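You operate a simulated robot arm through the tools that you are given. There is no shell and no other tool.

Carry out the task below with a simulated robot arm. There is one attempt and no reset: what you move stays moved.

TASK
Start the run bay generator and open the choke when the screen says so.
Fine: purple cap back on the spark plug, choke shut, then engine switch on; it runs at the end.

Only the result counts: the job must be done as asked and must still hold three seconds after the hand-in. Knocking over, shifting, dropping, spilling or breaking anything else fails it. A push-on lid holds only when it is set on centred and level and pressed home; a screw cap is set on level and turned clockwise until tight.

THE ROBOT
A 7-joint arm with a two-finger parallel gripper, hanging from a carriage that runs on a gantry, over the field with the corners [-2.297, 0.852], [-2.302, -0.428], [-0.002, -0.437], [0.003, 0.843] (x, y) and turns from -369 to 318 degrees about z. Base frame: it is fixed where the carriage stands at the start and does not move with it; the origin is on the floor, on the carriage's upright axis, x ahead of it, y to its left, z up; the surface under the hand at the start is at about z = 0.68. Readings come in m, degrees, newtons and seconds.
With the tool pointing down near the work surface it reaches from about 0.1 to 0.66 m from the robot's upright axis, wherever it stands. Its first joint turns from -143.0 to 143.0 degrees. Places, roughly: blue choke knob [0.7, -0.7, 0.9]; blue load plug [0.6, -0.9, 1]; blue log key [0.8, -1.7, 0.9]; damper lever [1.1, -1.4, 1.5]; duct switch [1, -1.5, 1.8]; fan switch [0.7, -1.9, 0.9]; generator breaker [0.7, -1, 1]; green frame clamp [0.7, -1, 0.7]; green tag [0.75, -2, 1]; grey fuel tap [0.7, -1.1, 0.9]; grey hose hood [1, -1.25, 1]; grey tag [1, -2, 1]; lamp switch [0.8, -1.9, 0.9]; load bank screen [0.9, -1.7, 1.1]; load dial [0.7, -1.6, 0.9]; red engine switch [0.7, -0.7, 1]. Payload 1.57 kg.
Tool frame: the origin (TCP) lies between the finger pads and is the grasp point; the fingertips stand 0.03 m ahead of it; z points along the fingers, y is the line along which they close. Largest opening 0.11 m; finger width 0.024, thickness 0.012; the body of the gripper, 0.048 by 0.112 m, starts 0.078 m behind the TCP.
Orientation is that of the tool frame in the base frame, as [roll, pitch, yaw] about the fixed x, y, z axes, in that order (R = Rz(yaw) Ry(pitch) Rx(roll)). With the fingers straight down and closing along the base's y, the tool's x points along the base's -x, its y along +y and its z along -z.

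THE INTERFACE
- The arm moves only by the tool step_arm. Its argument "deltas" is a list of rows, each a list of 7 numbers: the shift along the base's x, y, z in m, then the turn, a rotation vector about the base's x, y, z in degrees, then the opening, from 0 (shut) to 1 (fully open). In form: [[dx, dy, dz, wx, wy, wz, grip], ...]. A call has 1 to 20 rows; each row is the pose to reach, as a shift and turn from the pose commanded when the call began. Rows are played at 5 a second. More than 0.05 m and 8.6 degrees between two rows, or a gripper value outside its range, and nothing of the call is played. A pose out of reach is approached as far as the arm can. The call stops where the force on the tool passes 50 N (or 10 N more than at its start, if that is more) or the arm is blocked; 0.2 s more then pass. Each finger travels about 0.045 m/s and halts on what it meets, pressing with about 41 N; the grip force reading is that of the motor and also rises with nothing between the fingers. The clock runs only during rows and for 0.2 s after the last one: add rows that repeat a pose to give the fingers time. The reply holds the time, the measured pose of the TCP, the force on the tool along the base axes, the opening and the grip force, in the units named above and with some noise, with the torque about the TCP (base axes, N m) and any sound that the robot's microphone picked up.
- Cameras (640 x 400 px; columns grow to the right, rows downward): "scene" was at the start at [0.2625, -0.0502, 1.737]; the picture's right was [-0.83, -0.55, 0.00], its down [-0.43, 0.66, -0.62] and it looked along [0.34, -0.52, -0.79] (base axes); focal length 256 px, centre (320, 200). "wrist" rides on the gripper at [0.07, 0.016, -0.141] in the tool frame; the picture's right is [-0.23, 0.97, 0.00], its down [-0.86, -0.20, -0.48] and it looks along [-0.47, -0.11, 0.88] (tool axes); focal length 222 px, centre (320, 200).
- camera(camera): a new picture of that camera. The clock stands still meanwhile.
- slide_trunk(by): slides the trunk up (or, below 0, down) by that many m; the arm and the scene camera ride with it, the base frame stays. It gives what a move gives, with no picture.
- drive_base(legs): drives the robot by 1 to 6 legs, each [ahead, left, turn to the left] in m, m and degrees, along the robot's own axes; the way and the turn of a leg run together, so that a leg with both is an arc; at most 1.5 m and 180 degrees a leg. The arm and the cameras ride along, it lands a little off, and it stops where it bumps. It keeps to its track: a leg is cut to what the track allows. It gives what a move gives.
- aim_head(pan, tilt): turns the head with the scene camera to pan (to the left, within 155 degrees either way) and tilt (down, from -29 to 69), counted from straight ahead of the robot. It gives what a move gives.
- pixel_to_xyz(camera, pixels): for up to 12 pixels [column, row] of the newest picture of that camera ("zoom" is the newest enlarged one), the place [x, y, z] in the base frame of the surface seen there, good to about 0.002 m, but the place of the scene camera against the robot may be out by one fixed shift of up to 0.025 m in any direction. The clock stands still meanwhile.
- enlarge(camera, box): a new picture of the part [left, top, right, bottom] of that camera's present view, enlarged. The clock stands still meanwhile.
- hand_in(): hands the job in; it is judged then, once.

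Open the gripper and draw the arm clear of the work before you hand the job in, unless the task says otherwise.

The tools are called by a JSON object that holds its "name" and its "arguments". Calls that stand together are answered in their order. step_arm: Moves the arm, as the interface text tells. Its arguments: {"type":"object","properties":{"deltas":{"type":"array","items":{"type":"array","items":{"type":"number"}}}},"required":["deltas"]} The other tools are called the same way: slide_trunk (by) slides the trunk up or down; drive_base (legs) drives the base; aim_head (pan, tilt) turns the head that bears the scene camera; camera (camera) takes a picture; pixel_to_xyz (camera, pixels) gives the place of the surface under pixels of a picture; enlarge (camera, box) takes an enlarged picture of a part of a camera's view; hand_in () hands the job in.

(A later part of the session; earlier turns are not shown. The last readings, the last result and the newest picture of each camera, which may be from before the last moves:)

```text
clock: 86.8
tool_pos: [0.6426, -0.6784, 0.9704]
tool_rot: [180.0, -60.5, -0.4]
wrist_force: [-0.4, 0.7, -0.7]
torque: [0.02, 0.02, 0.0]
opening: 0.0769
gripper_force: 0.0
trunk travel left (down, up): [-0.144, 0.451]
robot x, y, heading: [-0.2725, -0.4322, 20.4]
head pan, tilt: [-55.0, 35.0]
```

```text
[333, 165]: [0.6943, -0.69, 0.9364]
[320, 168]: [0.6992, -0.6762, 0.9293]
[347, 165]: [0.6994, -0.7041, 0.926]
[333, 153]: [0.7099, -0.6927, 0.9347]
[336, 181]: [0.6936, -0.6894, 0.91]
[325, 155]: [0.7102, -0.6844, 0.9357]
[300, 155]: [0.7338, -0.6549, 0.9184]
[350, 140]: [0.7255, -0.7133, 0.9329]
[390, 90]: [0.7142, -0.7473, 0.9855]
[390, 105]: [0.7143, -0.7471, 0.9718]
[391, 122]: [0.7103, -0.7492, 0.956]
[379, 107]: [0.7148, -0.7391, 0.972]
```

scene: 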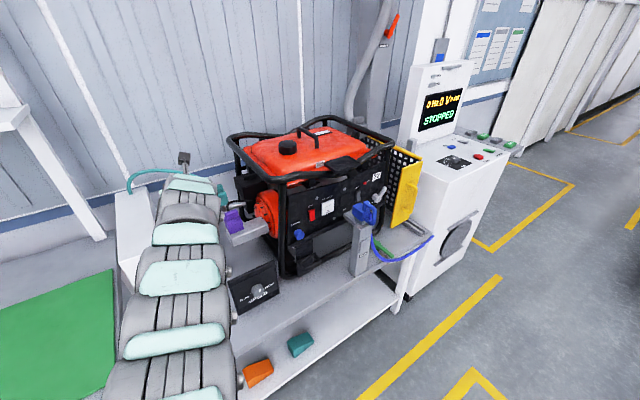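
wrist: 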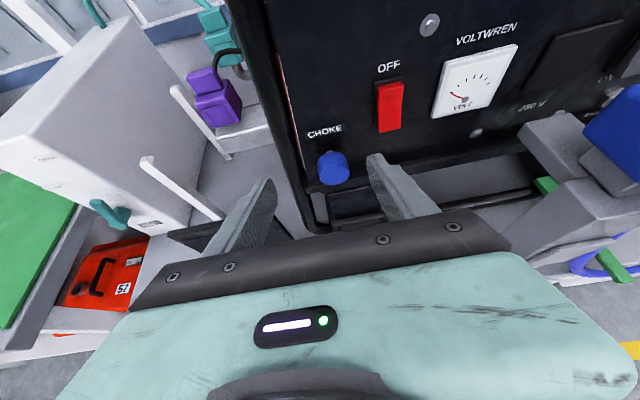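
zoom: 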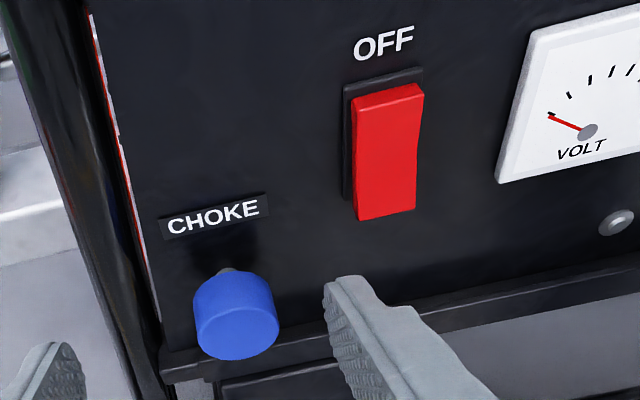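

Knob centre ≈(0.703,-0.690,0.922), 29 mm wide; red rocker at y≈-0.748 with its bottom (z 0.956) standing out 4 mm. I approach the knob with a 5 cm opening.

{"name": "step_arm", "arguments": {"deltas": [[0, -0.0116, -0.015, 0, 0, 0, 0.5], [0, -0.0116, -0.015, 0, 0, 0, 0.45], [0.015, -0.0116, -0.024, 0, 0, 0, 0.45], [0.03, -0.0116, -0.032, 0, 0, 0, 0.45], [0.045, -0.0116, -0.0405, 0, 0, 0, 0.45], [0.045, -0.0116, -0.0405, 0, 0, 0, 0.45]]}}

{"name": "camera", "arguments": {"camera": "wrist"}}

```text
clock: 88.2
tool_pos: [0.6892, -0.6876, 0.9302]
tool_rot: [179.9, -60.6, -0.5]
wrist_force: [-0.1, -0.3, 1.0]
torque: [0.0, 0.0, 0.02]
opening: 0.0493
gripper_force: 0.2
trunk travel left (down, up): [-0.144, 0.451]
robot x, y, heading: [-0.2753, -0.4332, 20.3]
head pan, tilt: [-55.0, 35.0]
```

```text
taken
```

wrist: 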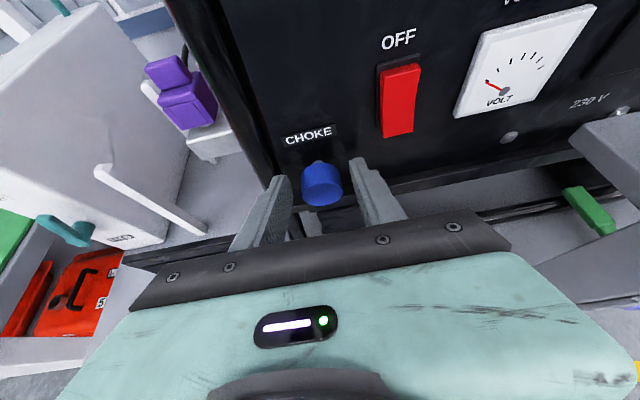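

The knob is centred between the fingers. Closing on it.

{"name": "step_arm", "arguments": {"deltas": [[0, 0, 0, 0, 0, 0, 0.35], [0, 0, 0, 0, 0, 0, 0.2], [0, 0, 0, 0, 0, 0, 0.1], [0, 0, 0, 0, 0, 0, 0.1]]}}

{"name": "enlarge", "arguments": {"camera": "wrist", "box": [230, 100, 420, 250]}}

```text
clock: 89.2
tool_pos: [0.6877, -0.6891, 0.9296]
tool_rot: [179.8, -60.5, -0.4]
wrist_force: [0.1, -3.0, -1.3]
torque: [-0.02, 0.03, 0.06]
opening: 0.0308
gripper_force: 36.2
trunk travel left (down, up): [-0.144, 0.451]
robot x, y, heading: [-0.2694, -0.4306, 20.5]
head pan, tilt: [-55.0, 35.0]
```

```text
2.67 times, centred on (325, 175) of wrist
```

zoom: 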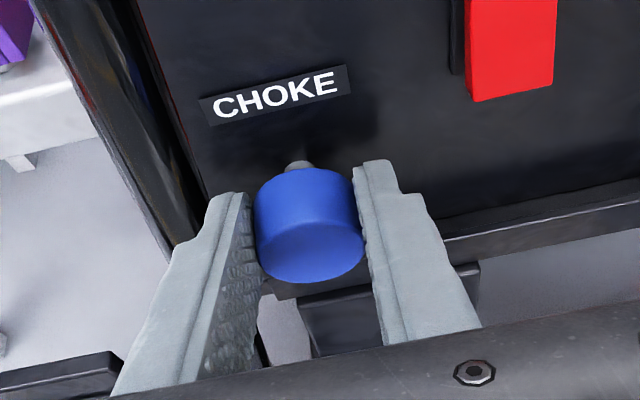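

Gripped at 0.031 m. I pull gently along -x and watch the force.

{"name": "step_arm", "arguments": {"deltas": [[-0.003, 0, 0, 0, 0, 0, 0.1], [-0.006, 0, 0, 0, 0, 0, 0.1], [-0.009, 0, 0, 0, 0, 0, 0.1], [-0.009, 0, 0, 0, 0, 0, 0.1]]}}

{"name": "enlarge", "arguments": {"camera": "wrist", "box": [230, 100, 420, 250]}}

```text
clock: 90.2
tool_pos: [0.6801, -0.6887, 0.9298]
tool_rot: [179.8, -60.6, -0.5]
wrist_force: [0.1, -3.7, 4.4]
torque: [0.0, -0.07, 0.1]
opening: 0.0308
gripper_force: 39.4
trunk travel left (down, up): [-0.144, 0.451]
robot x, y, heading: [-0.2686, -0.4328, 20.6]
head pan, tilt: [-55.0, 35.0]
```

```text
2.67 times, centred on (325, 175) of wrist
```

zoom: 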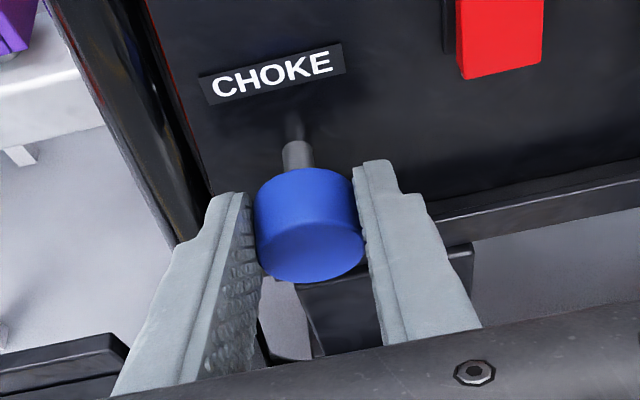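

The knob slides out (longer stem showing). Continuing the pull to its stop.

{"name": "step_arm", "arguments": {"deltas": [[-0.004, 0, 0, 0, 0, 0, 0.1], [-0.008, 0, 0, 0, 0, 0, 0.1], [-0.012, 0, 0, 0, 0, 0, 0.1], [-0.012, 0, 0, 0, 0, 0, 0.1]]}}

{"name": "enlarge", "arguments": {"camera": "wrist", "box": [230, 100, 420, 250]}}

```text
clock: 91.2
tool_pos: [0.6679, -0.6901, 0.9298]
tool_rot: [179.8, -60.6, -0.3]
wrist_force: [-0.5, -2.5, 4.9]
torque: [-0.05, -0.03, 0.18]
opening: 0.0309
gripper_force: 39.6
trunk travel left (down, up): [-0.144, 0.451]
robot x, y, heading: [-0.2719, -0.433, 20.5]
head pan, tilt: [-55.0, 35.0]
```

```text
2.67 times, centred on (325, 175) of wrist
```

zoom: 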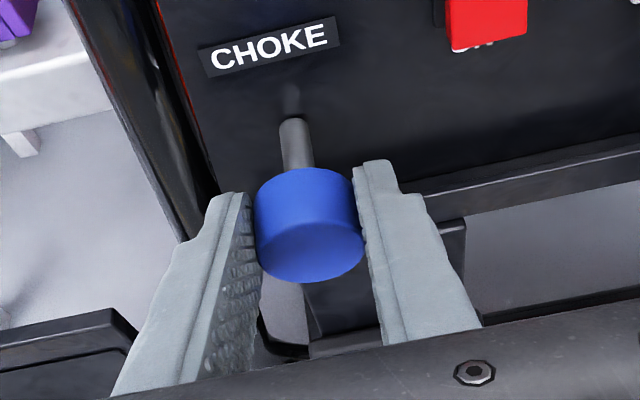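

Still moving with no resistance (20 mm so far). I keep pulling to find the end stop.

{"name": "step_arm", "arguments": {"deltas": [[-0.004, 0, 0, 0, 0, 0, 0.1], [-0.008, 0, 0, 0, 0, 0, 0.1], [-0.012, 0, 0, 0, 0, 0, 0.1], [-0.012, 0, 0, 0, 0, 0, 0.1]]}}

{"name": "enlarge", "arguments": {"camera": "wrist", "box": [230, 100, 420, 250]}}

```text
clock: 92.2
tool_pos: [0.6617, -0.69, 0.9322]
tool_rot: [179.7, -60.7, -0.3]
wrist_force: [27.3, -7.5, -11.1]
torque: [-0.05, -0.11, 0.25]
opening: 0.0307
gripper_force: 39.9
trunk travel left (down, up): [-0.144, 0.451]
robot x, y, heading: [-0.2721, -0.4358, 20.4]
head pan, tilt: [-55.0, 35.0]
```

```text
2.67 times, centred on (325, 175) of wrist
```

zoom: 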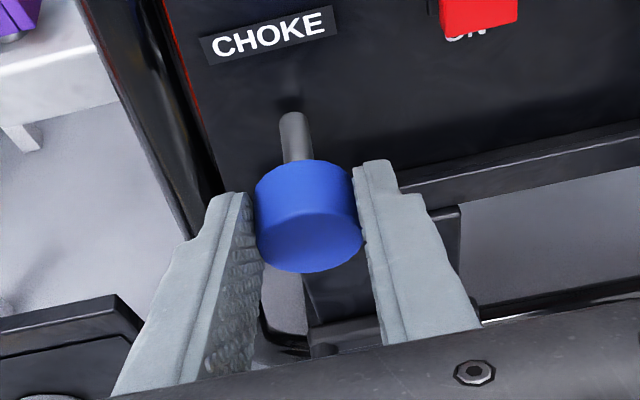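

27 N at the end stop: choke is fully out (shut), about 25 mm stroke. I ease off, release the knob and back away.

{"name": "step_arm", "arguments": {"deltas": [[0.005, 0, 0, 0, 0, 0, 0.1], [0.005, 0, 0, 0, 0, 0, 0.3], [0.005, 0, 0, 0, 0, 0, 0.45], [0.005, 0, 0, 0, 0, 0, 0.45], [-0.015, 0, 0.015, 0, 0, 0, 0.45], [-0.03, 0, 0.03, 0, 0, 0, 0.45]]}}

{"name": "camera", "arguments": {"camera": "wrist"}}

{"name": "pixel_to_xyz", "arguments": {"camera": "wrist", "pixels": [[390, 90], [391, 120], [333, 165], [550, 140], [600, 200], [560, 190], [530, 130], [620, 150], [500, 140], [590, 110]]}}

```text
clock: 93.5
tool_pos: [0.6249, -0.6888, 0.959]
tool_rot: [180.0, -60.5, -0.5]
wrist_force: [-0.4, -0.9, 0.3]
torque: [-0.02, 0.01, 0.01]
opening: 0.0495
gripper_force: 0.1
trunk travel left (down, up): [-0.144, 0.451]
robot x, y, heading: [-0.273, -0.4318, 20.3]
head pan, tilt: [-55.0, 35.0]
```

```text
taken
```

wrist: 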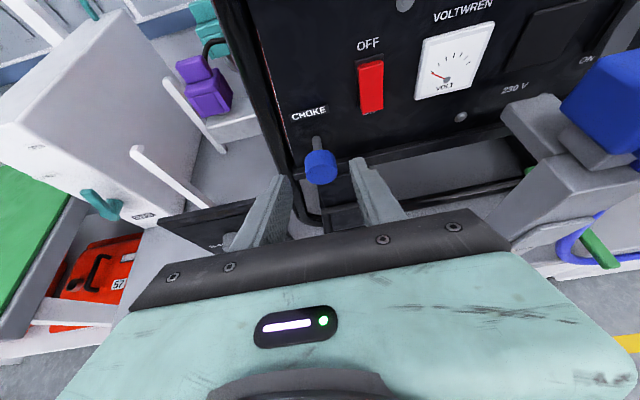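

```text
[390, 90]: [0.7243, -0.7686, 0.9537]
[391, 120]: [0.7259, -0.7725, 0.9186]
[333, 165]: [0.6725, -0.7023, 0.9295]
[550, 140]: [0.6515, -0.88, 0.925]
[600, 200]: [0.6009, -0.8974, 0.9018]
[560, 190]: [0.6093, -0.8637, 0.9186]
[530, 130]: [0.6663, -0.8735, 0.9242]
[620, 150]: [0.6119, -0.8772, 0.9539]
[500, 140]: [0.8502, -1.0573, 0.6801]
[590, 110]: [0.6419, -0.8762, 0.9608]
```

Choke stays pulled out. Measuring the rocker precisely from here.

{"name": "enlarge", "arguments": {"camera": "wrist", "box": [330, 30, 420, 130]}}

{"name": "pixel_to_xyz", "arguments": {"camera": "wrist", "pixels": [[371, 65], [371, 75], [371, 85], [371, 95], [372, 105], [372, 110], [361, 90], [382, 86], [320, 152], [308, 165], [335, 165], [321, 180]]}}

```text
4.00 times, centred on (375, 80) of wrist
```

zoom: 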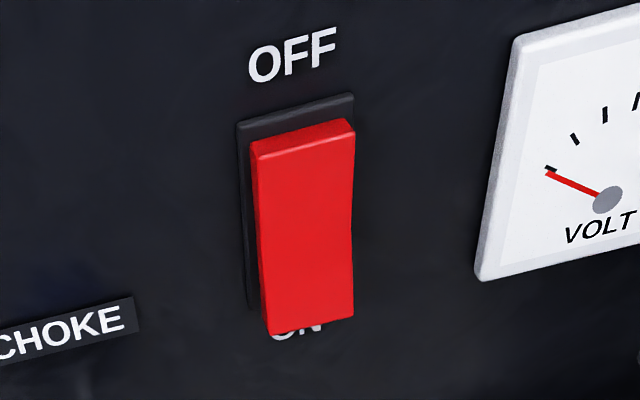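

```text
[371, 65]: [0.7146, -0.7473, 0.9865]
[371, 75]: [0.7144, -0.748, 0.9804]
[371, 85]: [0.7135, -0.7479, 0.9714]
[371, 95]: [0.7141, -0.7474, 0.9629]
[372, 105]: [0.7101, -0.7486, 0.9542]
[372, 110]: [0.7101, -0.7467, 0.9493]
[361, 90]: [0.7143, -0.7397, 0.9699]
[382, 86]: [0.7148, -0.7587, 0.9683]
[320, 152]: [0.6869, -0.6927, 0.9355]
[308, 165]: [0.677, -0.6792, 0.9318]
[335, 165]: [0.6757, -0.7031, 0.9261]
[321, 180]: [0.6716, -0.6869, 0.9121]
```

Rocker centre y -0.7485, z 0.947–0.988. I close the fingers, shift to its column, then drive 3.5 cm nearer to stay within reach.

{"name": "step_arm", "arguments": {"deltas": [[-0.005, 0, 0.03, 0, 0, 0, 0.2], [-0.005, -0.03, 0.03, 0, 0, 0, 0], [-0.005, -0.059, 0.03, 0, 0, 0, 0], [-0.005, -0.059, 0.01, 0, 0, 0, 0], [-0.005, -0.059, 0.01, 0, 0, 0, 0]]}}

{"name": "drive_base", "arguments": {"legs": [[0.033, -0.012, 0]]}}

{"name": "camera", "arguments": {"camera": "wrist"}}

{"name": "camera", "arguments": {"camera": "scene"}}

```text
clock: 94.8
tool_pos: [0.6191, -0.7493, 0.9694]
tool_rot: [179.9, -60.6, -0.6]
wrist_force: [0.3, -0.5, -0.7]
torque: [0.03, 0.04, 0.01]
opening: 0.0
gripper_force: 21.3
trunk travel left (down, up): [-0.144, 0.451]
robot x, y, heading: [-0.2741, -0.4331, 20.2]
head pan, tilt: [-55.0, 35.0]
```

```text
clock: 95.6
tool_pos: [0.6553, -0.7484, 0.9702]
tool_rot: [180.0, -60.6, -0.3]
wrist_force: [0.1, 0.6, 0.1]
torque: [-0.04, -0.01, 0.01]
opening: 0.0
gripper_force: 21.4
trunk travel left (down, up): [-0.144, 0.451]
robot x, y, heading: [-0.2359, -0.4323, 20.5]
head pan, tilt: [-55.0, 35.0]
```

```text
taken
```

wrist: 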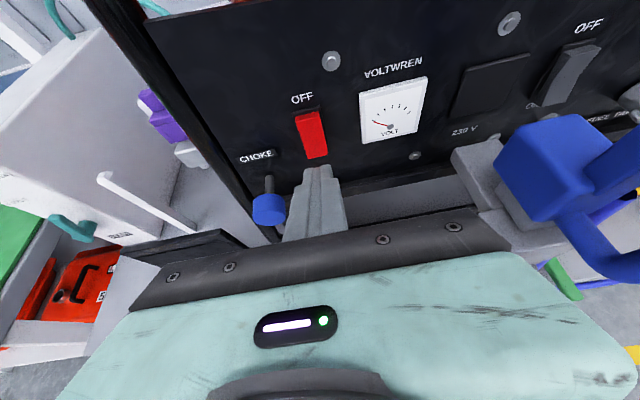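

```text
taken
```

scene: 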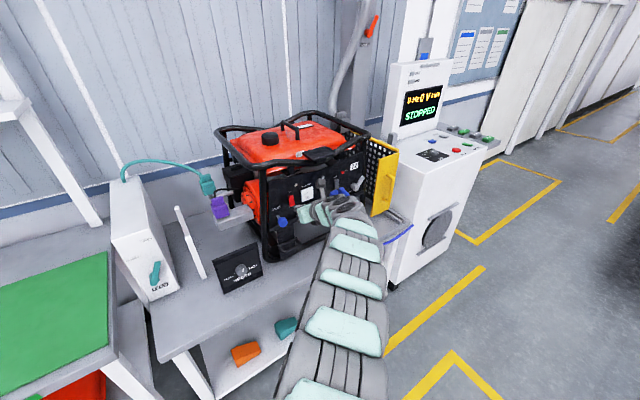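

Fingers are in front of the rocker. I check the fuel tap and screen quickly in zoom before pressing.

{"name": "enlarge", "arguments": {"camera": "scene", "box": [330, 150, 390, 200]}}

{"name": "enlarge", "arguments": {"camera": "scene", "box": [390, 50, 500, 170]}}

{"name": "enlarge", "arguments": {"camera": "scene", "box": [200, 180, 260, 240]}}

```text
8.00 times, centred on (360, 175) of scene
```

zoom: 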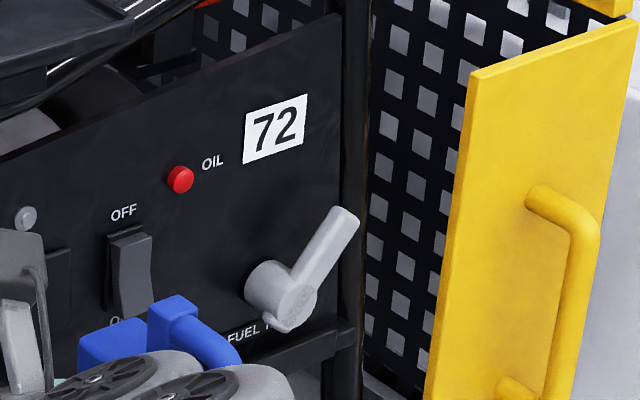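

```text
3.33 times, centred on (445, 110) of scene
```

zoom: 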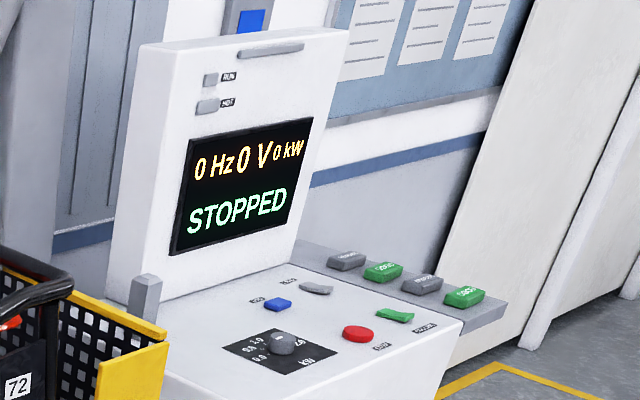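

```text
6.67 times, centred on (230, 210) of scene
```

zoom: 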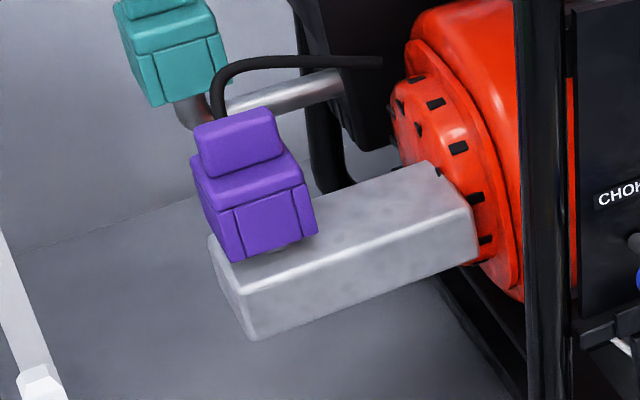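

Screen still shows STOPPED; cap sits straight. Now I press the lower half of the red rocker: first lower 12 mm, then forward in small steps.

{"name": "step_arm", "arguments": {"deltas": [[0, 0, -0.0126, 0, 0, 0, 0], [0.01, 0, -0.0126, 0, 0, 0, 0], [0.018, 0, -0.0126, 0, 0, 0, 0], [0.022, 0, -0.0126, 0, 0, 0, 0], [0.025, 0, -0.0126, 0, 0, 0, 0], [0.028, 0, -0.0126, 0, 0, 0, 0]]}}

{"name": "enlarge", "arguments": {"camera": "wrist", "box": [250, 60, 400, 220]}}

{"name": "enlarge", "arguments": {"camera": "scene", "box": [390, 50, 500, 170]}}

```text
clock: 97.0
tool_pos: [0.6813, -0.7486, 0.9572]
tool_rot: [179.9, -60.5, -0.5]
wrist_force: [-2.8, 0.3, 0.0]
torque: [0.0, 0.0, 0.03]
opening: 0.0
gripper_force: 21.1
trunk travel left (down, up): [-0.144, 0.451]
robot x, y, heading: [-0.2338, -0.4318, 20.4]
head pan, tilt: [-55.0, 35.0]
```

```text
2.50 times, centred on (325, 140) of wrist
```

zoom: 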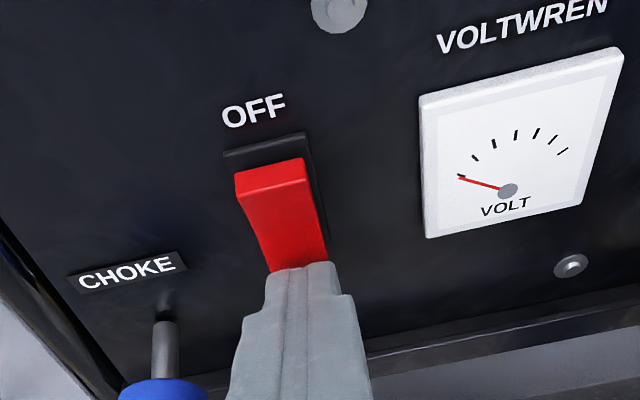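

```text
3.33 times, centred on (445, 110) of scene
```

zoom: 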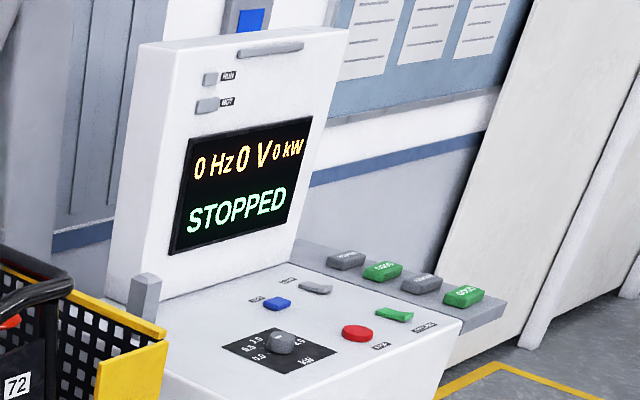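

The rocker's top now stands out, so it is tipping; the screen still says STOPPED. I press a little further and let time pass.

{"name": "step_arm", "arguments": {"deltas": [[0.003, 0, 0, 0, 0, 0, 0], [0.006, 0, 0, 0, 0, 0, 0], [0.006, 0, 0, 0, 0, 0, 0], [0.006, 0, 0, 0, 0, 0, 0]]}}

{"name": "enlarge", "arguments": {"camera": "wrist", "box": [250, 60, 400, 220]}}

{"name": "enlarge", "arguments": {"camera": "scene", "box": [390, 50, 500, 170]}}

```text
clock: 98.0
tool_pos: [0.6827, -0.7511, 0.9538]
tool_rot: [179.9, -60.2, -0.5]
wrist_force: [-33.3, 0.3, 7.5]
torque: [-0.16, -0.11, -0.03]
opening: 0.0001
gripper_force: 21.7
trunk travel left (down, up): [-0.144, 0.451]
robot x, y, heading: [-0.2373, -0.4351, 20.5]
head pan, tilt: [-55.0, 35.0]
```

```text
2.50 times, centred on (325, 140) of wrist
```

zoom: 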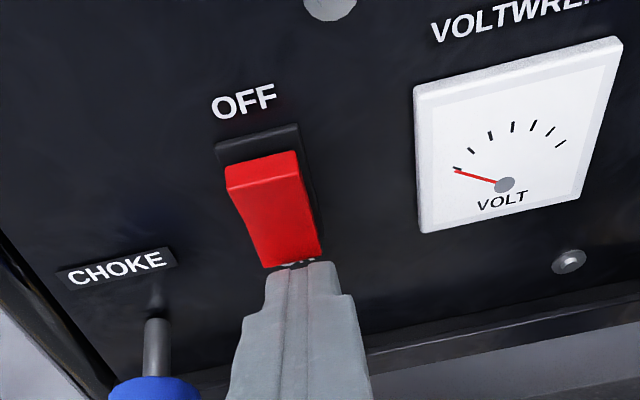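

```text
3.33 times, centred on (445, 110) of scene
```

zoom: 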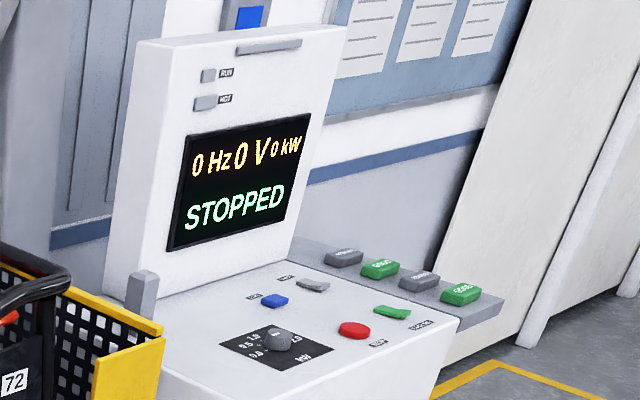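

The rocker is in the ON position (force stop). I back off and let some seconds pass, watching screen and sound.

{"name": "step_arm", "arguments": {"deltas": [[-0.01, 0, 0.003, 0, 0, 0, 0], [-0.03, 0, 0.003, 0, 0, 0, 0], [-0.03, 0, 0.003, 0, 0, 0, 0], [-0.03, 0, 0.003, 0, 0, 0, 0], [-0.03, 0, 0.003, 0, 0, 0, 0], [-0.03, 0, 0.003, 0, 0, 0, 0]]}}

{"name": "enlarge", "arguments": {"camera": "scene", "box": [390, 50, 500, 170]}}

{"name": "camera", "arguments": {"camera": "wrist"}}

```text
clock: 99.4
tool_pos: [0.66, -0.7477, 0.9601]
tool_rot: [180.0, -60.6, -0.4]
wrist_force: [-0.5, 0.0, -0.4]
torque: [0.01, -0.03, -0.02]
opening: 0.0
gripper_force: 21.6
trunk travel left (down, up): [-0.144, 0.451]
robot x, y, heading: [-0.2337, -0.4343, 20.5]
head pan, tilt: [-55.0, 35.0]
```

```text
3.33 times, centred on (445, 110) of scene
```

zoom: 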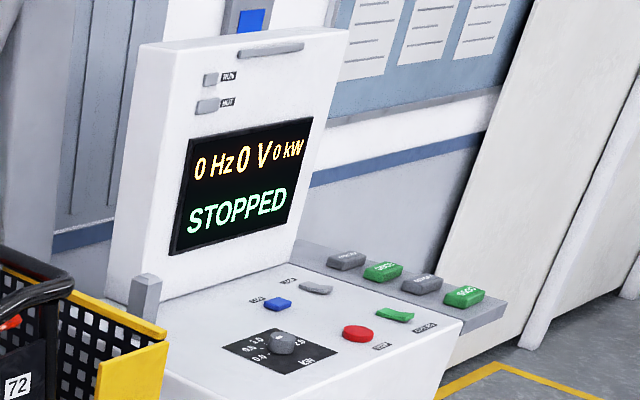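

```text
taken
```

wrist: 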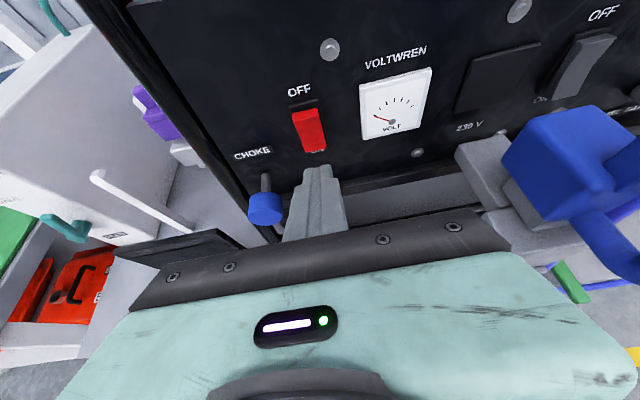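

Switch is on but the engine isn't running yet. I wait a couple more seconds and zoom closer on the screen and the generator.

{"name": "step_arm", "arguments": {"deltas": [[0, 0, 0, 0, 0, 0, 0], [0, 0, 0, 0, 0, 0, 0], [0, 0, 0, 0, 0, 0, 0], [0, 0, 0, 0, 0, 0, 0], [0, 0, 0, 0, 0, 0, 0], [0, 0, 0, 0, 0, 0, 0], [0, 0, 0, 0, 0, 0, 0], [0, 0, 0, 0, 0, 0, 0], [0, 0, 0, 0, 0, 0, 0], [0, 0, 0, 0, 0, 0, 0]]}}

{"name": "enlarge", "arguments": {"camera": "scene", "box": [395, 60, 455, 140]}}

{"name": "enlarge", "arguments": {"camera": "scene", "box": [200, 180, 260, 240]}}

{"name": "enlarge", "arguments": {"camera": "wrist", "box": [120, 60, 220, 180]}}

```text
clock: 101.6
tool_pos: [0.6589, -0.7473, 0.9629]
tool_rot: [179.9, -60.6, -0.4]
wrist_force: [-0.6, -0.5, -0.2]
torque: [-0.04, -0.01, 0.0]
opening: 0.0001
gripper_force: 20.8
trunk travel left (down, up): [-0.144, 0.451]
robot x, y, heading: [-0.2386, -0.4313, 20.4]
head pan, tilt: [-55.0, 35.0]
```

```text
5.00 times, centred on (425, 100) of scene
```

zoom: 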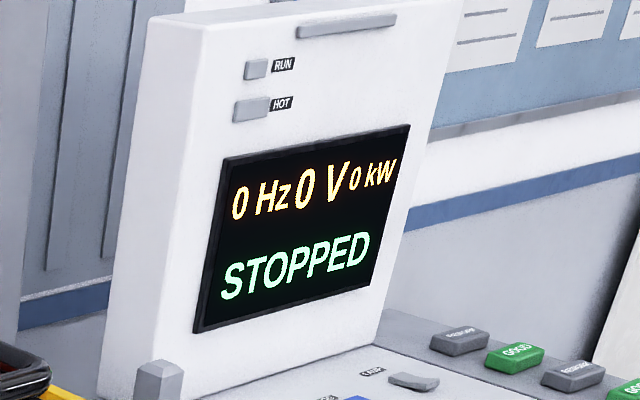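

```text
6.67 times, centred on (230, 210) of scene
```

zoom: 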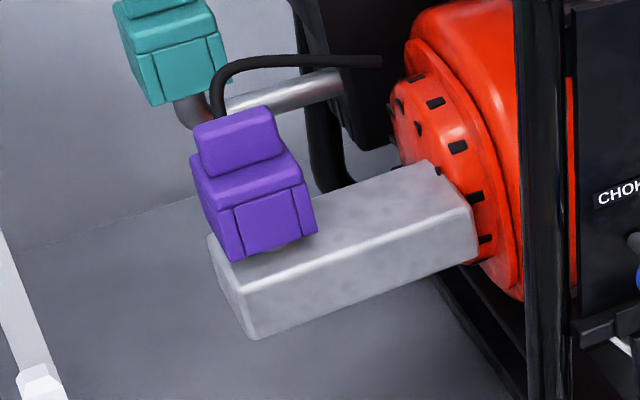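

```text
3.33 times, centred on (170, 120) of wrist
```

zoom: 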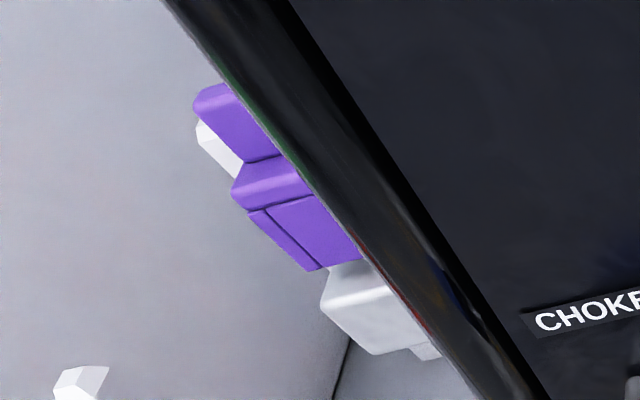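

Not running. I check whether the rocker really flipped fully and whether the knob is fully out by measuring them again.

{"name": "enlarge", "arguments": {"camera": "wrist", "box": [230, 70, 350, 230]}}

{"name": "pixel_to_xyz", "arguments": {"camera": "wrist", "pixels": [[306, 112], [307, 118], [308, 125], [310, 132], [312, 140], [314, 148], [265, 200], [252, 205], [279, 203], [264, 218], [266, 183], [290, 160]]}}

```text
2.50 times, centred on (290, 150) of wrist
```

zoom: 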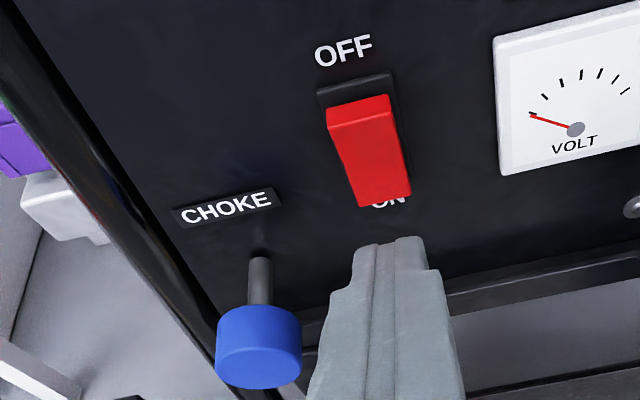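

```text
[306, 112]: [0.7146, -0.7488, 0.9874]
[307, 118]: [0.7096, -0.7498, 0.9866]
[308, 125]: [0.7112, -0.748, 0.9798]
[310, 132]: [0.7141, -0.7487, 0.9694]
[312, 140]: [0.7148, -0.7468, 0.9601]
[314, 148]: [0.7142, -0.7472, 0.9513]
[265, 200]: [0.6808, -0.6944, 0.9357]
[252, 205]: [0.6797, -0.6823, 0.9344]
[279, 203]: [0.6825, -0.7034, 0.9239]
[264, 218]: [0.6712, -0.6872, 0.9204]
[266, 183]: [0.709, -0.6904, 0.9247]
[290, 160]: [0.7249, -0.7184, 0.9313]
```

Rocker is fully over to ON and the choke knob is 22 mm out. I take a closer look at the fuel tap and the OIL lamp for anything else that stops it.

{"name": "enlarge", "arguments": {"camera": "scene", "box": [345, 160, 385, 195]}}

{"name": "enlarge", "arguments": {"camera": "scene", "box": [355, 165, 375, 190]}}

{"name": "pixel_to_xyz", "arguments": {"camera": "zoom", "pixels": [[320, 200], [360, 120], [290, 250], [250, 220], [300, 300]]}}

```text
11.43 times, centred on (365, 178) of scene
```

zoom: 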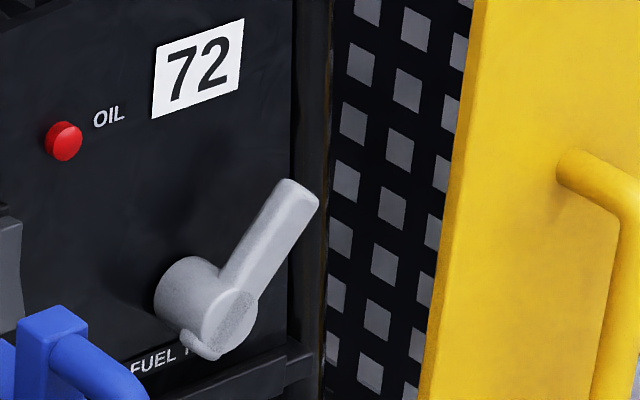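

```text
16.00 times, centred on (365, 178) of scene
```

zoom: 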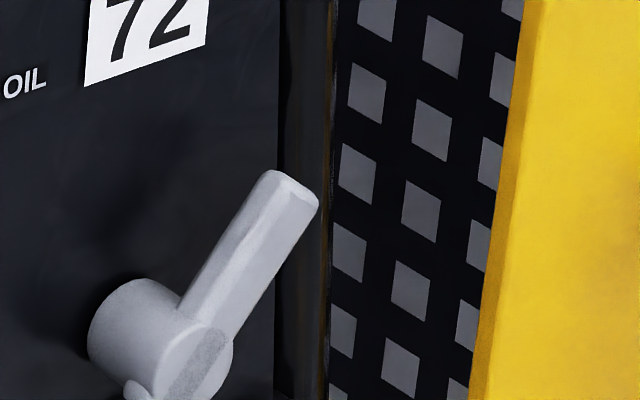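

```text
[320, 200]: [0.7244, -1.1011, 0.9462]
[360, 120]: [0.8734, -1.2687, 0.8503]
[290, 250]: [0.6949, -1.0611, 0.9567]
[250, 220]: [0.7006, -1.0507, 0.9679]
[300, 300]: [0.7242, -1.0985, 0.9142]
```

I measure the fuel tap's lever direction in the panel plane.

{"name": "enlarge", "arguments": {"camera": "scene", "box": [345, 160, 385, 195]}}

{"name": "pixel_to_xyz", "arguments": {"camera": "zoom", "pixels": [[235, 310], [220, 330], [250, 265], [270, 235], [295, 195], [205, 345], [190, 300], [165, 290], [64, 140], [155, 370]]}}

```text
11.43 times, centred on (365, 178) of scene
```

zoom: 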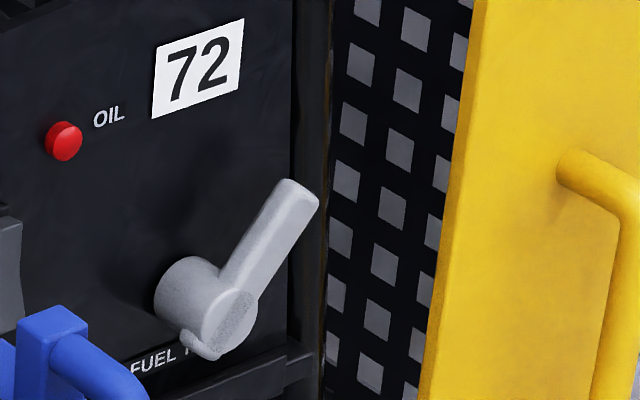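

```text
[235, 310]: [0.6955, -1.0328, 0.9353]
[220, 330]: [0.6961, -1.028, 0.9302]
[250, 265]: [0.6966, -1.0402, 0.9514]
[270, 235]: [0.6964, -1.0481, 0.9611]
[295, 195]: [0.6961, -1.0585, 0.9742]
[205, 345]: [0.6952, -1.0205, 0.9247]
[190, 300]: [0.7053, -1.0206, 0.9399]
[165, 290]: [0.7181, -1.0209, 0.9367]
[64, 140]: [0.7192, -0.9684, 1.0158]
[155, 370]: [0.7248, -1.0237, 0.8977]
```

The tap lever points the same way (35° clockwise of up) as the feed valve's OPEN, so fuel seems on. I suspect the cap's seating; zooming in on the gap under the cap to compare cap and stud centres.

{"name": "enlarge", "arguments": {"camera": "scene", "box": [214, 192, 234, 222]}}

{"name": "pixel_to_xyz", "arguments": {"camera": "zoom", "pixels": [[320, 330], [340, 340], [380, 330], [300, 350], [350, 320], [200, 150], [300, 130], [260, 250], [360, 230], [200, 250], [400, 290], [240, 340]]}}

```text
13.33 times, centred on (224, 207) of scene
```

zoom: 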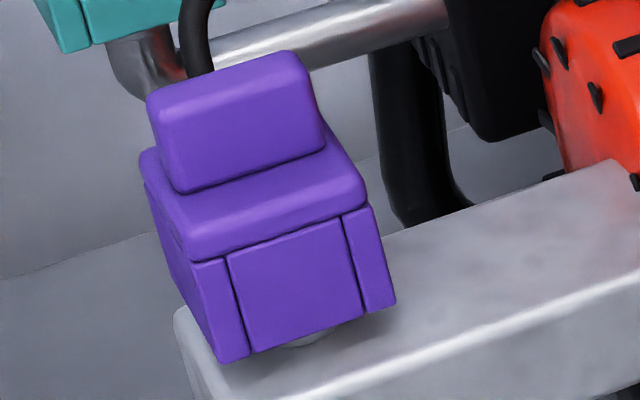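

```text
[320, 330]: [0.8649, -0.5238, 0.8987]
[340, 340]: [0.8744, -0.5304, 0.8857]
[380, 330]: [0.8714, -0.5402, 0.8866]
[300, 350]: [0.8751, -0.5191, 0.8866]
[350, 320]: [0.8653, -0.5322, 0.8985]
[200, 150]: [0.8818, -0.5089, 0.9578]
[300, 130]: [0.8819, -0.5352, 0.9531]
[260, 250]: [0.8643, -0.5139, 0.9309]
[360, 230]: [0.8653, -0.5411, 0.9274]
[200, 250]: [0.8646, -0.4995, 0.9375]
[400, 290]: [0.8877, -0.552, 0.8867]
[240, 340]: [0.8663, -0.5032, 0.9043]
```

The cap body is ~46 mm tall (bottom ≈11 mm above the block). I sample more points to compare the cap's centre with the stud's in the same frame.

{"name": "pixel_to_xyz", "arguments": {"camera": "zoom", "pixels": [[193, 265], [215, 345], [372, 215], [390, 290], [290, 346], [330, 336], [310, 343], [205, 190], [330, 165], [155, 165], [225, 355], [350, 195]]}}

{"name": "enlarge", "arguments": {"camera": "scene", "box": [218, 210, 230, 222]}}

```text
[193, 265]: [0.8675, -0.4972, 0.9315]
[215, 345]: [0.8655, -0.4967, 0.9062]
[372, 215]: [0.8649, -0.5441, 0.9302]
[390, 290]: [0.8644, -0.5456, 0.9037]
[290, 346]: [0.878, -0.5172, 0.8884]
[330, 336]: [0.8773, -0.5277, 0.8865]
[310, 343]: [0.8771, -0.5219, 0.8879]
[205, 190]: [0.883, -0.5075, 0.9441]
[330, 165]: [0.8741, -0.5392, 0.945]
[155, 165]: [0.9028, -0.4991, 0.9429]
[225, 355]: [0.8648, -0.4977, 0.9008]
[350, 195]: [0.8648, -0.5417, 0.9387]
```

```text
16.00 times, centred on (224, 216) of scene
```

zoom: 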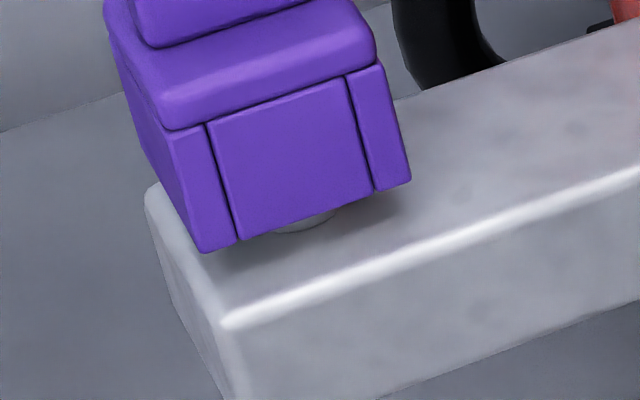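

I measure the visible stud ends in this closer zoom.

{"name": "pixel_to_xyz", "arguments": {"camera": "zoom", "pixels": [[275, 230], [285, 229], [303, 226], [320, 220], [332, 213], [300, 232], [325, 222], [205, 245], [405, 183], [240, 240], [372, 193], [200, 125]]}}

```text
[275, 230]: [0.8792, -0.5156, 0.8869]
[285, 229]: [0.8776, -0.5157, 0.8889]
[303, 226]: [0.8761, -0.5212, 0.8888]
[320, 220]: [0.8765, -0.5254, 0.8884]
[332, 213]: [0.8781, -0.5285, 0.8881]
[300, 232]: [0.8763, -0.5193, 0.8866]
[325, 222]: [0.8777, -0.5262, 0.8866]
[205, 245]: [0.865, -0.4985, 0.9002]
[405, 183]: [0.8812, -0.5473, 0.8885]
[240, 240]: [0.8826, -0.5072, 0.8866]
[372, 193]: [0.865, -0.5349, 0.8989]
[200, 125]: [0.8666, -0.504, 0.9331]
```

Cap and stud centres agree within 1 mm, so the cap is centred. I check post 1's top height (scene ~(188,238)) to verify the seat depth.

{"name": "enlarge", "arguments": {"camera": "scene", "box": [170, 195, 215, 285]}}

{"name": "pixel_to_xyz", "arguments": {"camera": "scene", "pixels": [[178, 208], [188, 237], [188, 240], [189, 243], [203, 275], [220, 208], [226, 205], [240, 215]]}}

```text
4.44 times, centred on (192, 240) of scene
```

zoom: 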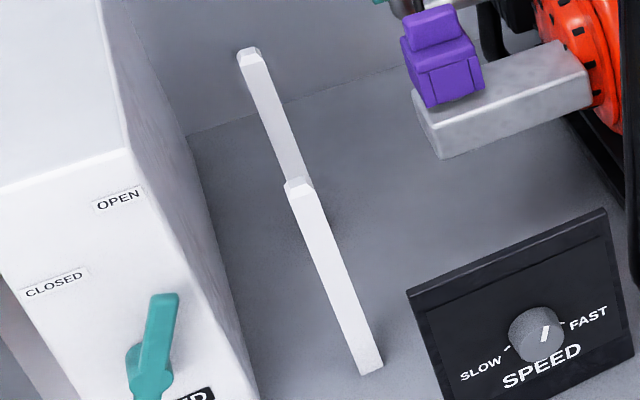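

```text
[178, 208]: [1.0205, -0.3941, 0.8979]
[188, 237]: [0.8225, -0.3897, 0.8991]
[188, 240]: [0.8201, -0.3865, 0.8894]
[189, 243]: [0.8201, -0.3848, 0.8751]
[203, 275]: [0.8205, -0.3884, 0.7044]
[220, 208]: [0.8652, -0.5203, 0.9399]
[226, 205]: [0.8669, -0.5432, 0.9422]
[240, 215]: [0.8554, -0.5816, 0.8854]
```

Post top 0.899 (scene) – seat depth is consistent. The FEED valve needs a check: I measure its lever direction against the OPEN and CLOSED labels.

{"name": "pixel_to_xyz", "arguments": {"camera": "zoom", "pixels": [[118, 200], [55, 284], [168, 300], [155, 340], [140, 375], [130, 355], [548, 330], [535, 335], [475, 370], [590, 315], [507, 347], [555, 323]]}}

{"name": "enlarge", "arguments": {"camera": "scene", "box": [135, 230, 195, 310]}}

```text
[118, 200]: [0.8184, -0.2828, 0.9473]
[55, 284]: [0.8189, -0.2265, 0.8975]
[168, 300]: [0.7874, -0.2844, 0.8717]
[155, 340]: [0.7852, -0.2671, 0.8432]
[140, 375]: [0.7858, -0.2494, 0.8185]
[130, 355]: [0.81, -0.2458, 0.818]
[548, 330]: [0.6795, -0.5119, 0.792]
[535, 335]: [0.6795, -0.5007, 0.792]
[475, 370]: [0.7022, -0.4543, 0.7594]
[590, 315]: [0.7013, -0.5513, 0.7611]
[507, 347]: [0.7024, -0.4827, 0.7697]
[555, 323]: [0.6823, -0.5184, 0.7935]
```

```text
5.00 times, centred on (165, 270) of scene
```

zoom: 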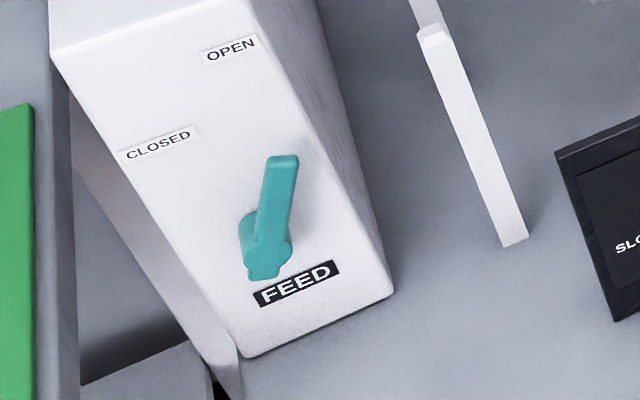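

Feed lever is at OPEN (33° right, like the fuel tap). I look at the thin white line by the engine's lower edge and the area below the panel in case there's something more.

{"name": "enlarge", "arguments": {"camera": "scene", "box": [235, 195, 300, 265]}}

{"name": "enlarge", "arguments": {"camera": "scene", "box": [205, 110, 300, 200]}}

{"name": "enlarge", "arguments": {"camera": "scene", "box": [330, 0, 480, 120]}}

```text
5.71 times, centred on (268, 230) of scene
```

zoom: 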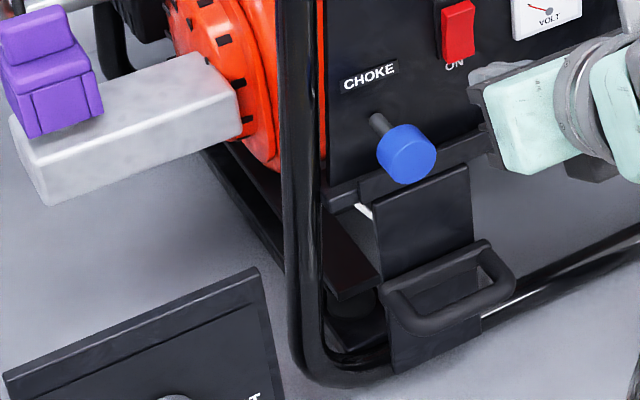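

```text
4.44 times, centred on (252, 155) of scene
```

zoom: 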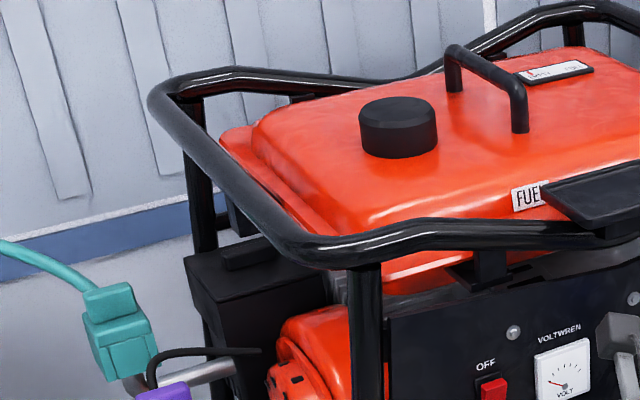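

```text
3.33 times, centred on (405, 60) of scene
```

zoom: 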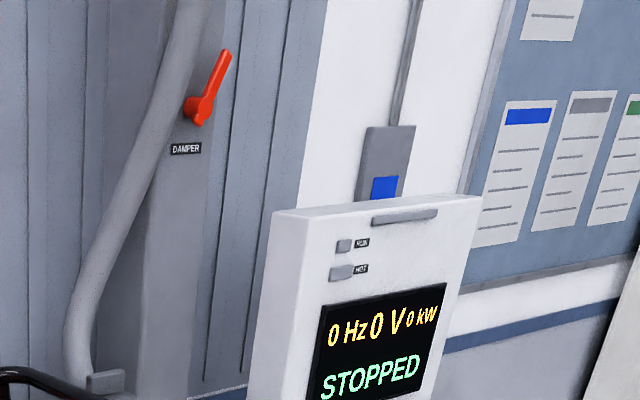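

There's a black plate with a D-handle below the panel and a white cord running from the engine toward it — possibly a recoil starter. I take a closer look at that area with the wrist camera.

{"name": "camera", "arguments": {"camera": "wrist"}}

{"name": "enlarge", "arguments": {"camera": "scene", "box": [262, 215, 302, 270]}}

{"name": "pixel_to_xyz", "arguments": {"camera": "zoom", "pixels": [[320, 150], [360, 140], [400, 130], [330, 250], [400, 235], [440, 200], [380, 190], [250, 130], [330, 310], [300, 200], [460, 240], [255, 150]]}}

```text
taken
```

wrist: 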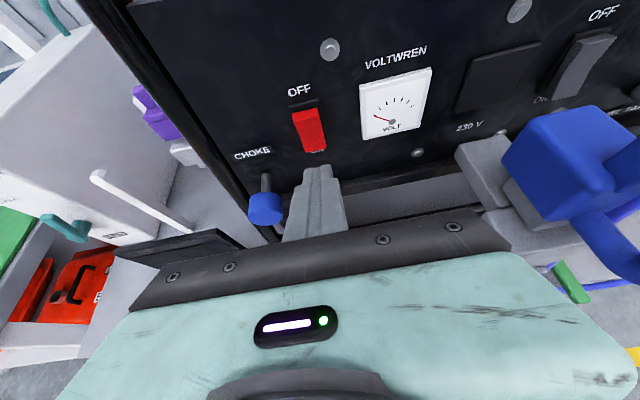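

```text
7.27 times, centred on (282, 242) of scene
```

zoom: 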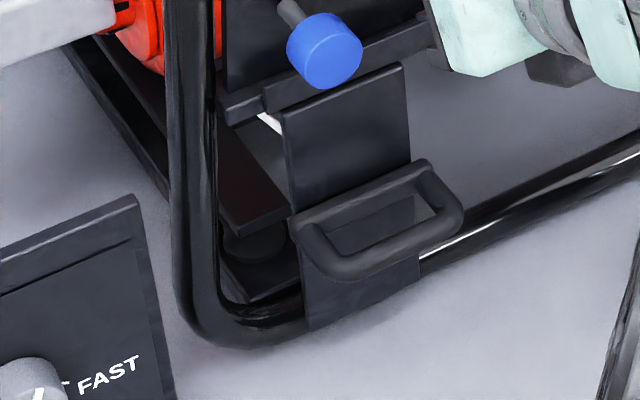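

```text
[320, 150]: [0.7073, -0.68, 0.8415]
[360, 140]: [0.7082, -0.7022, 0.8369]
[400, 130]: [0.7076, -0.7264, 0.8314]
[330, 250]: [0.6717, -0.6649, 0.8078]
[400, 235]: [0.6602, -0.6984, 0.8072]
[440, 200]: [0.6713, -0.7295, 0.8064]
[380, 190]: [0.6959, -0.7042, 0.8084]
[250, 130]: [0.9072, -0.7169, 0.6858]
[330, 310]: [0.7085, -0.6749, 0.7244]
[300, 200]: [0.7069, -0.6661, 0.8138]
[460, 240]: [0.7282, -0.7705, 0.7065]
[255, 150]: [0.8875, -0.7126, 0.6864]
```

This looks like a recoil starter: a D-grip at (0.66–0.70,-0.70,0.807) on a bracket with a white cord leading to the engine. I back the carriage off and roll the tool to inspect it with the wrist camera.

{"name": "drive_base", "arguments": {"legs": [[-0.112, 0.042, 0]]}}

{"name": "camera", "arguments": {"camera": "wrist"}}

{"name": "enlarge", "arguments": {"camera": "wrist", "box": [200, 60, 420, 230]}}

```text
clock: 102.8
tool_pos: [0.5379, -0.747, 0.96]
tool_rot: [179.9, -60.6, -0.4]
wrist_force: [-0.3, 0.3, -0.2]
torque: [0.02, 0.0, 0.0]
opening: 0.0
gripper_force: 21.5
trunk travel left (down, up): [-0.144, 0.451]
robot x, y, heading: [-0.359, -0.4319, 20.5]
head pan, tilt: [-55.0, 35.0]
```

```text
taken
```

wrist: 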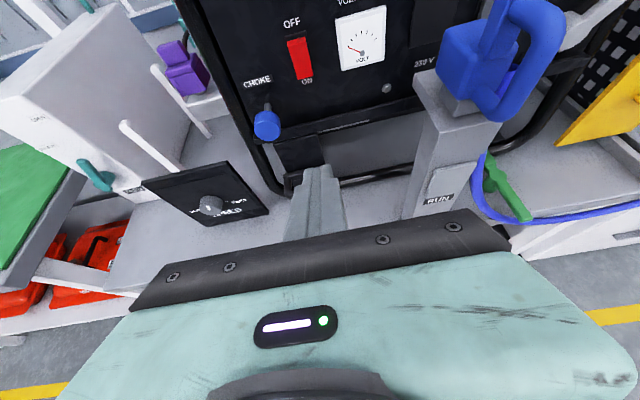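

```text
2.35 times, centred on (310, 145) of wrist
```

zoom: 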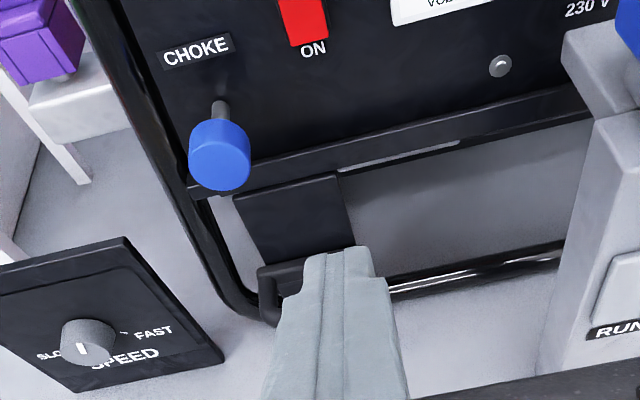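

The D-handle is hidden behind the fingers. I shift the arm 10 cm to the left to uncover it.

{"name": "step_arm", "arguments": {"deltas": [[0, 0.04, 0, 0, 0, 0, 0], [0, 0.08, 0, 0, 0, 0, 0], [0, 0.11, 0, 0, 0, 0, 0]]}}

{"name": "enlarge", "arguments": {"camera": "wrist", "box": [320, 60, 520, 220]}}

{"name": "pixel_to_xyz", "arguments": {"camera": "zoom", "pixels": [[200, 300], [250, 250], [150, 280], [300, 300], [250, 320], [200, 200], [120, 150], [320, 200]]}}

```text
clock: 103.7
tool_pos: [0.5425, -0.6396, 0.9604]
tool_rot: [179.9, -60.5, -0.4]
wrist_force: [-0.4, -0.2, -0.2]
torque: [0.01, 0.01, 0.05]
opening: 0.0001
gripper_force: 21.3
out of reach, approached as far as the arm can: row 3
trunk travel left (down, up): [-0.144, 0.451]
robot x, y, heading: [-0.3573, -0.4329, 20.3]
head pan, tilt: [-55.0, 35.0]
```

```text
2.50 times, centred on (420, 140) of wrist
```

zoom: 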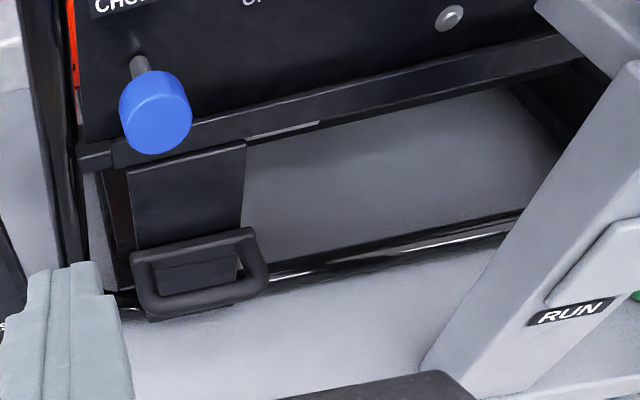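

```text
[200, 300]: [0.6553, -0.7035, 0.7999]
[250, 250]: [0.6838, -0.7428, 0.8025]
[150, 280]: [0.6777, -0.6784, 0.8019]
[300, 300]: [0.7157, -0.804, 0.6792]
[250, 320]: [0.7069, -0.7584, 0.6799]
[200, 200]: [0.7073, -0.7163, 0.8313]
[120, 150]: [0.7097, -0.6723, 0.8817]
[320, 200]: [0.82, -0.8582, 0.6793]
```

It's a closed D-loop on a bracket: front bar near (0.656,-0.71,0.795). I roll the tool so the fingers close vertically; the camera then looks from the left and shows what's behind the plate.

{"name": "step_arm", "arguments": {"deltas": [[0, 0, 0, -7.1, 0, 4.03, 0], [0, 0, 0, -14.2, 0, 8.06, 0], [0, 0, 0, -21.3, 0, 12.1, 0], [0, 0, 0, -28.4, 0, 16.1, 0], [0, 0, 0, -35.6, 0, 20.1, 0], [0, 0, 0, -42.7, 0, 24.2, 0], [0, 0, 0, -49.8, 0, 28.2, 0], [0, 0, 0, -56.9, 0, 32.2, 0], [0, 0, 0, -64, 0, 36.3, 0], [0, 0, 0, -71.2, 0, 40.3, 0], [0, 0, 0, -78.3, 0, 44.3, 0]]}}

{"name": "camera", "arguments": {"camera": "wrist"}}

```text
clock: 106.0
tool_pos: [0.5415, -0.6389, 0.9609]
tool_rot: [119.2, -0.2, 90.1]
wrist_force: [0.3, 0.3, 0.5]
torque: [-0.03, 0.01, 0.0]
opening: 0.0
gripper_force: 21.0
trunk travel left (down, up): [-0.144, 0.451]
robot x, y, heading: [-0.3611, -0.4315, 20.3]
head pan, tilt: [-55.0, 35.0]
```

```text
taken
```

wrist: 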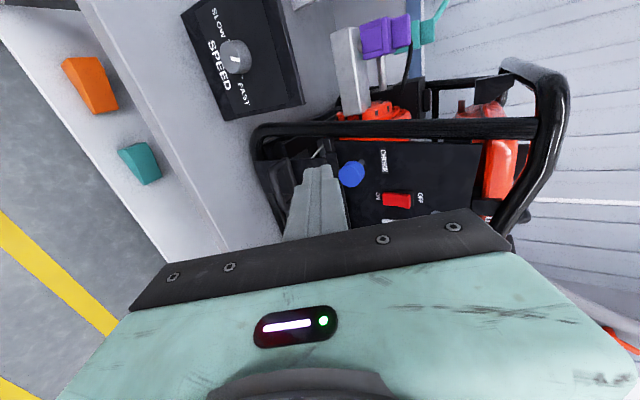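

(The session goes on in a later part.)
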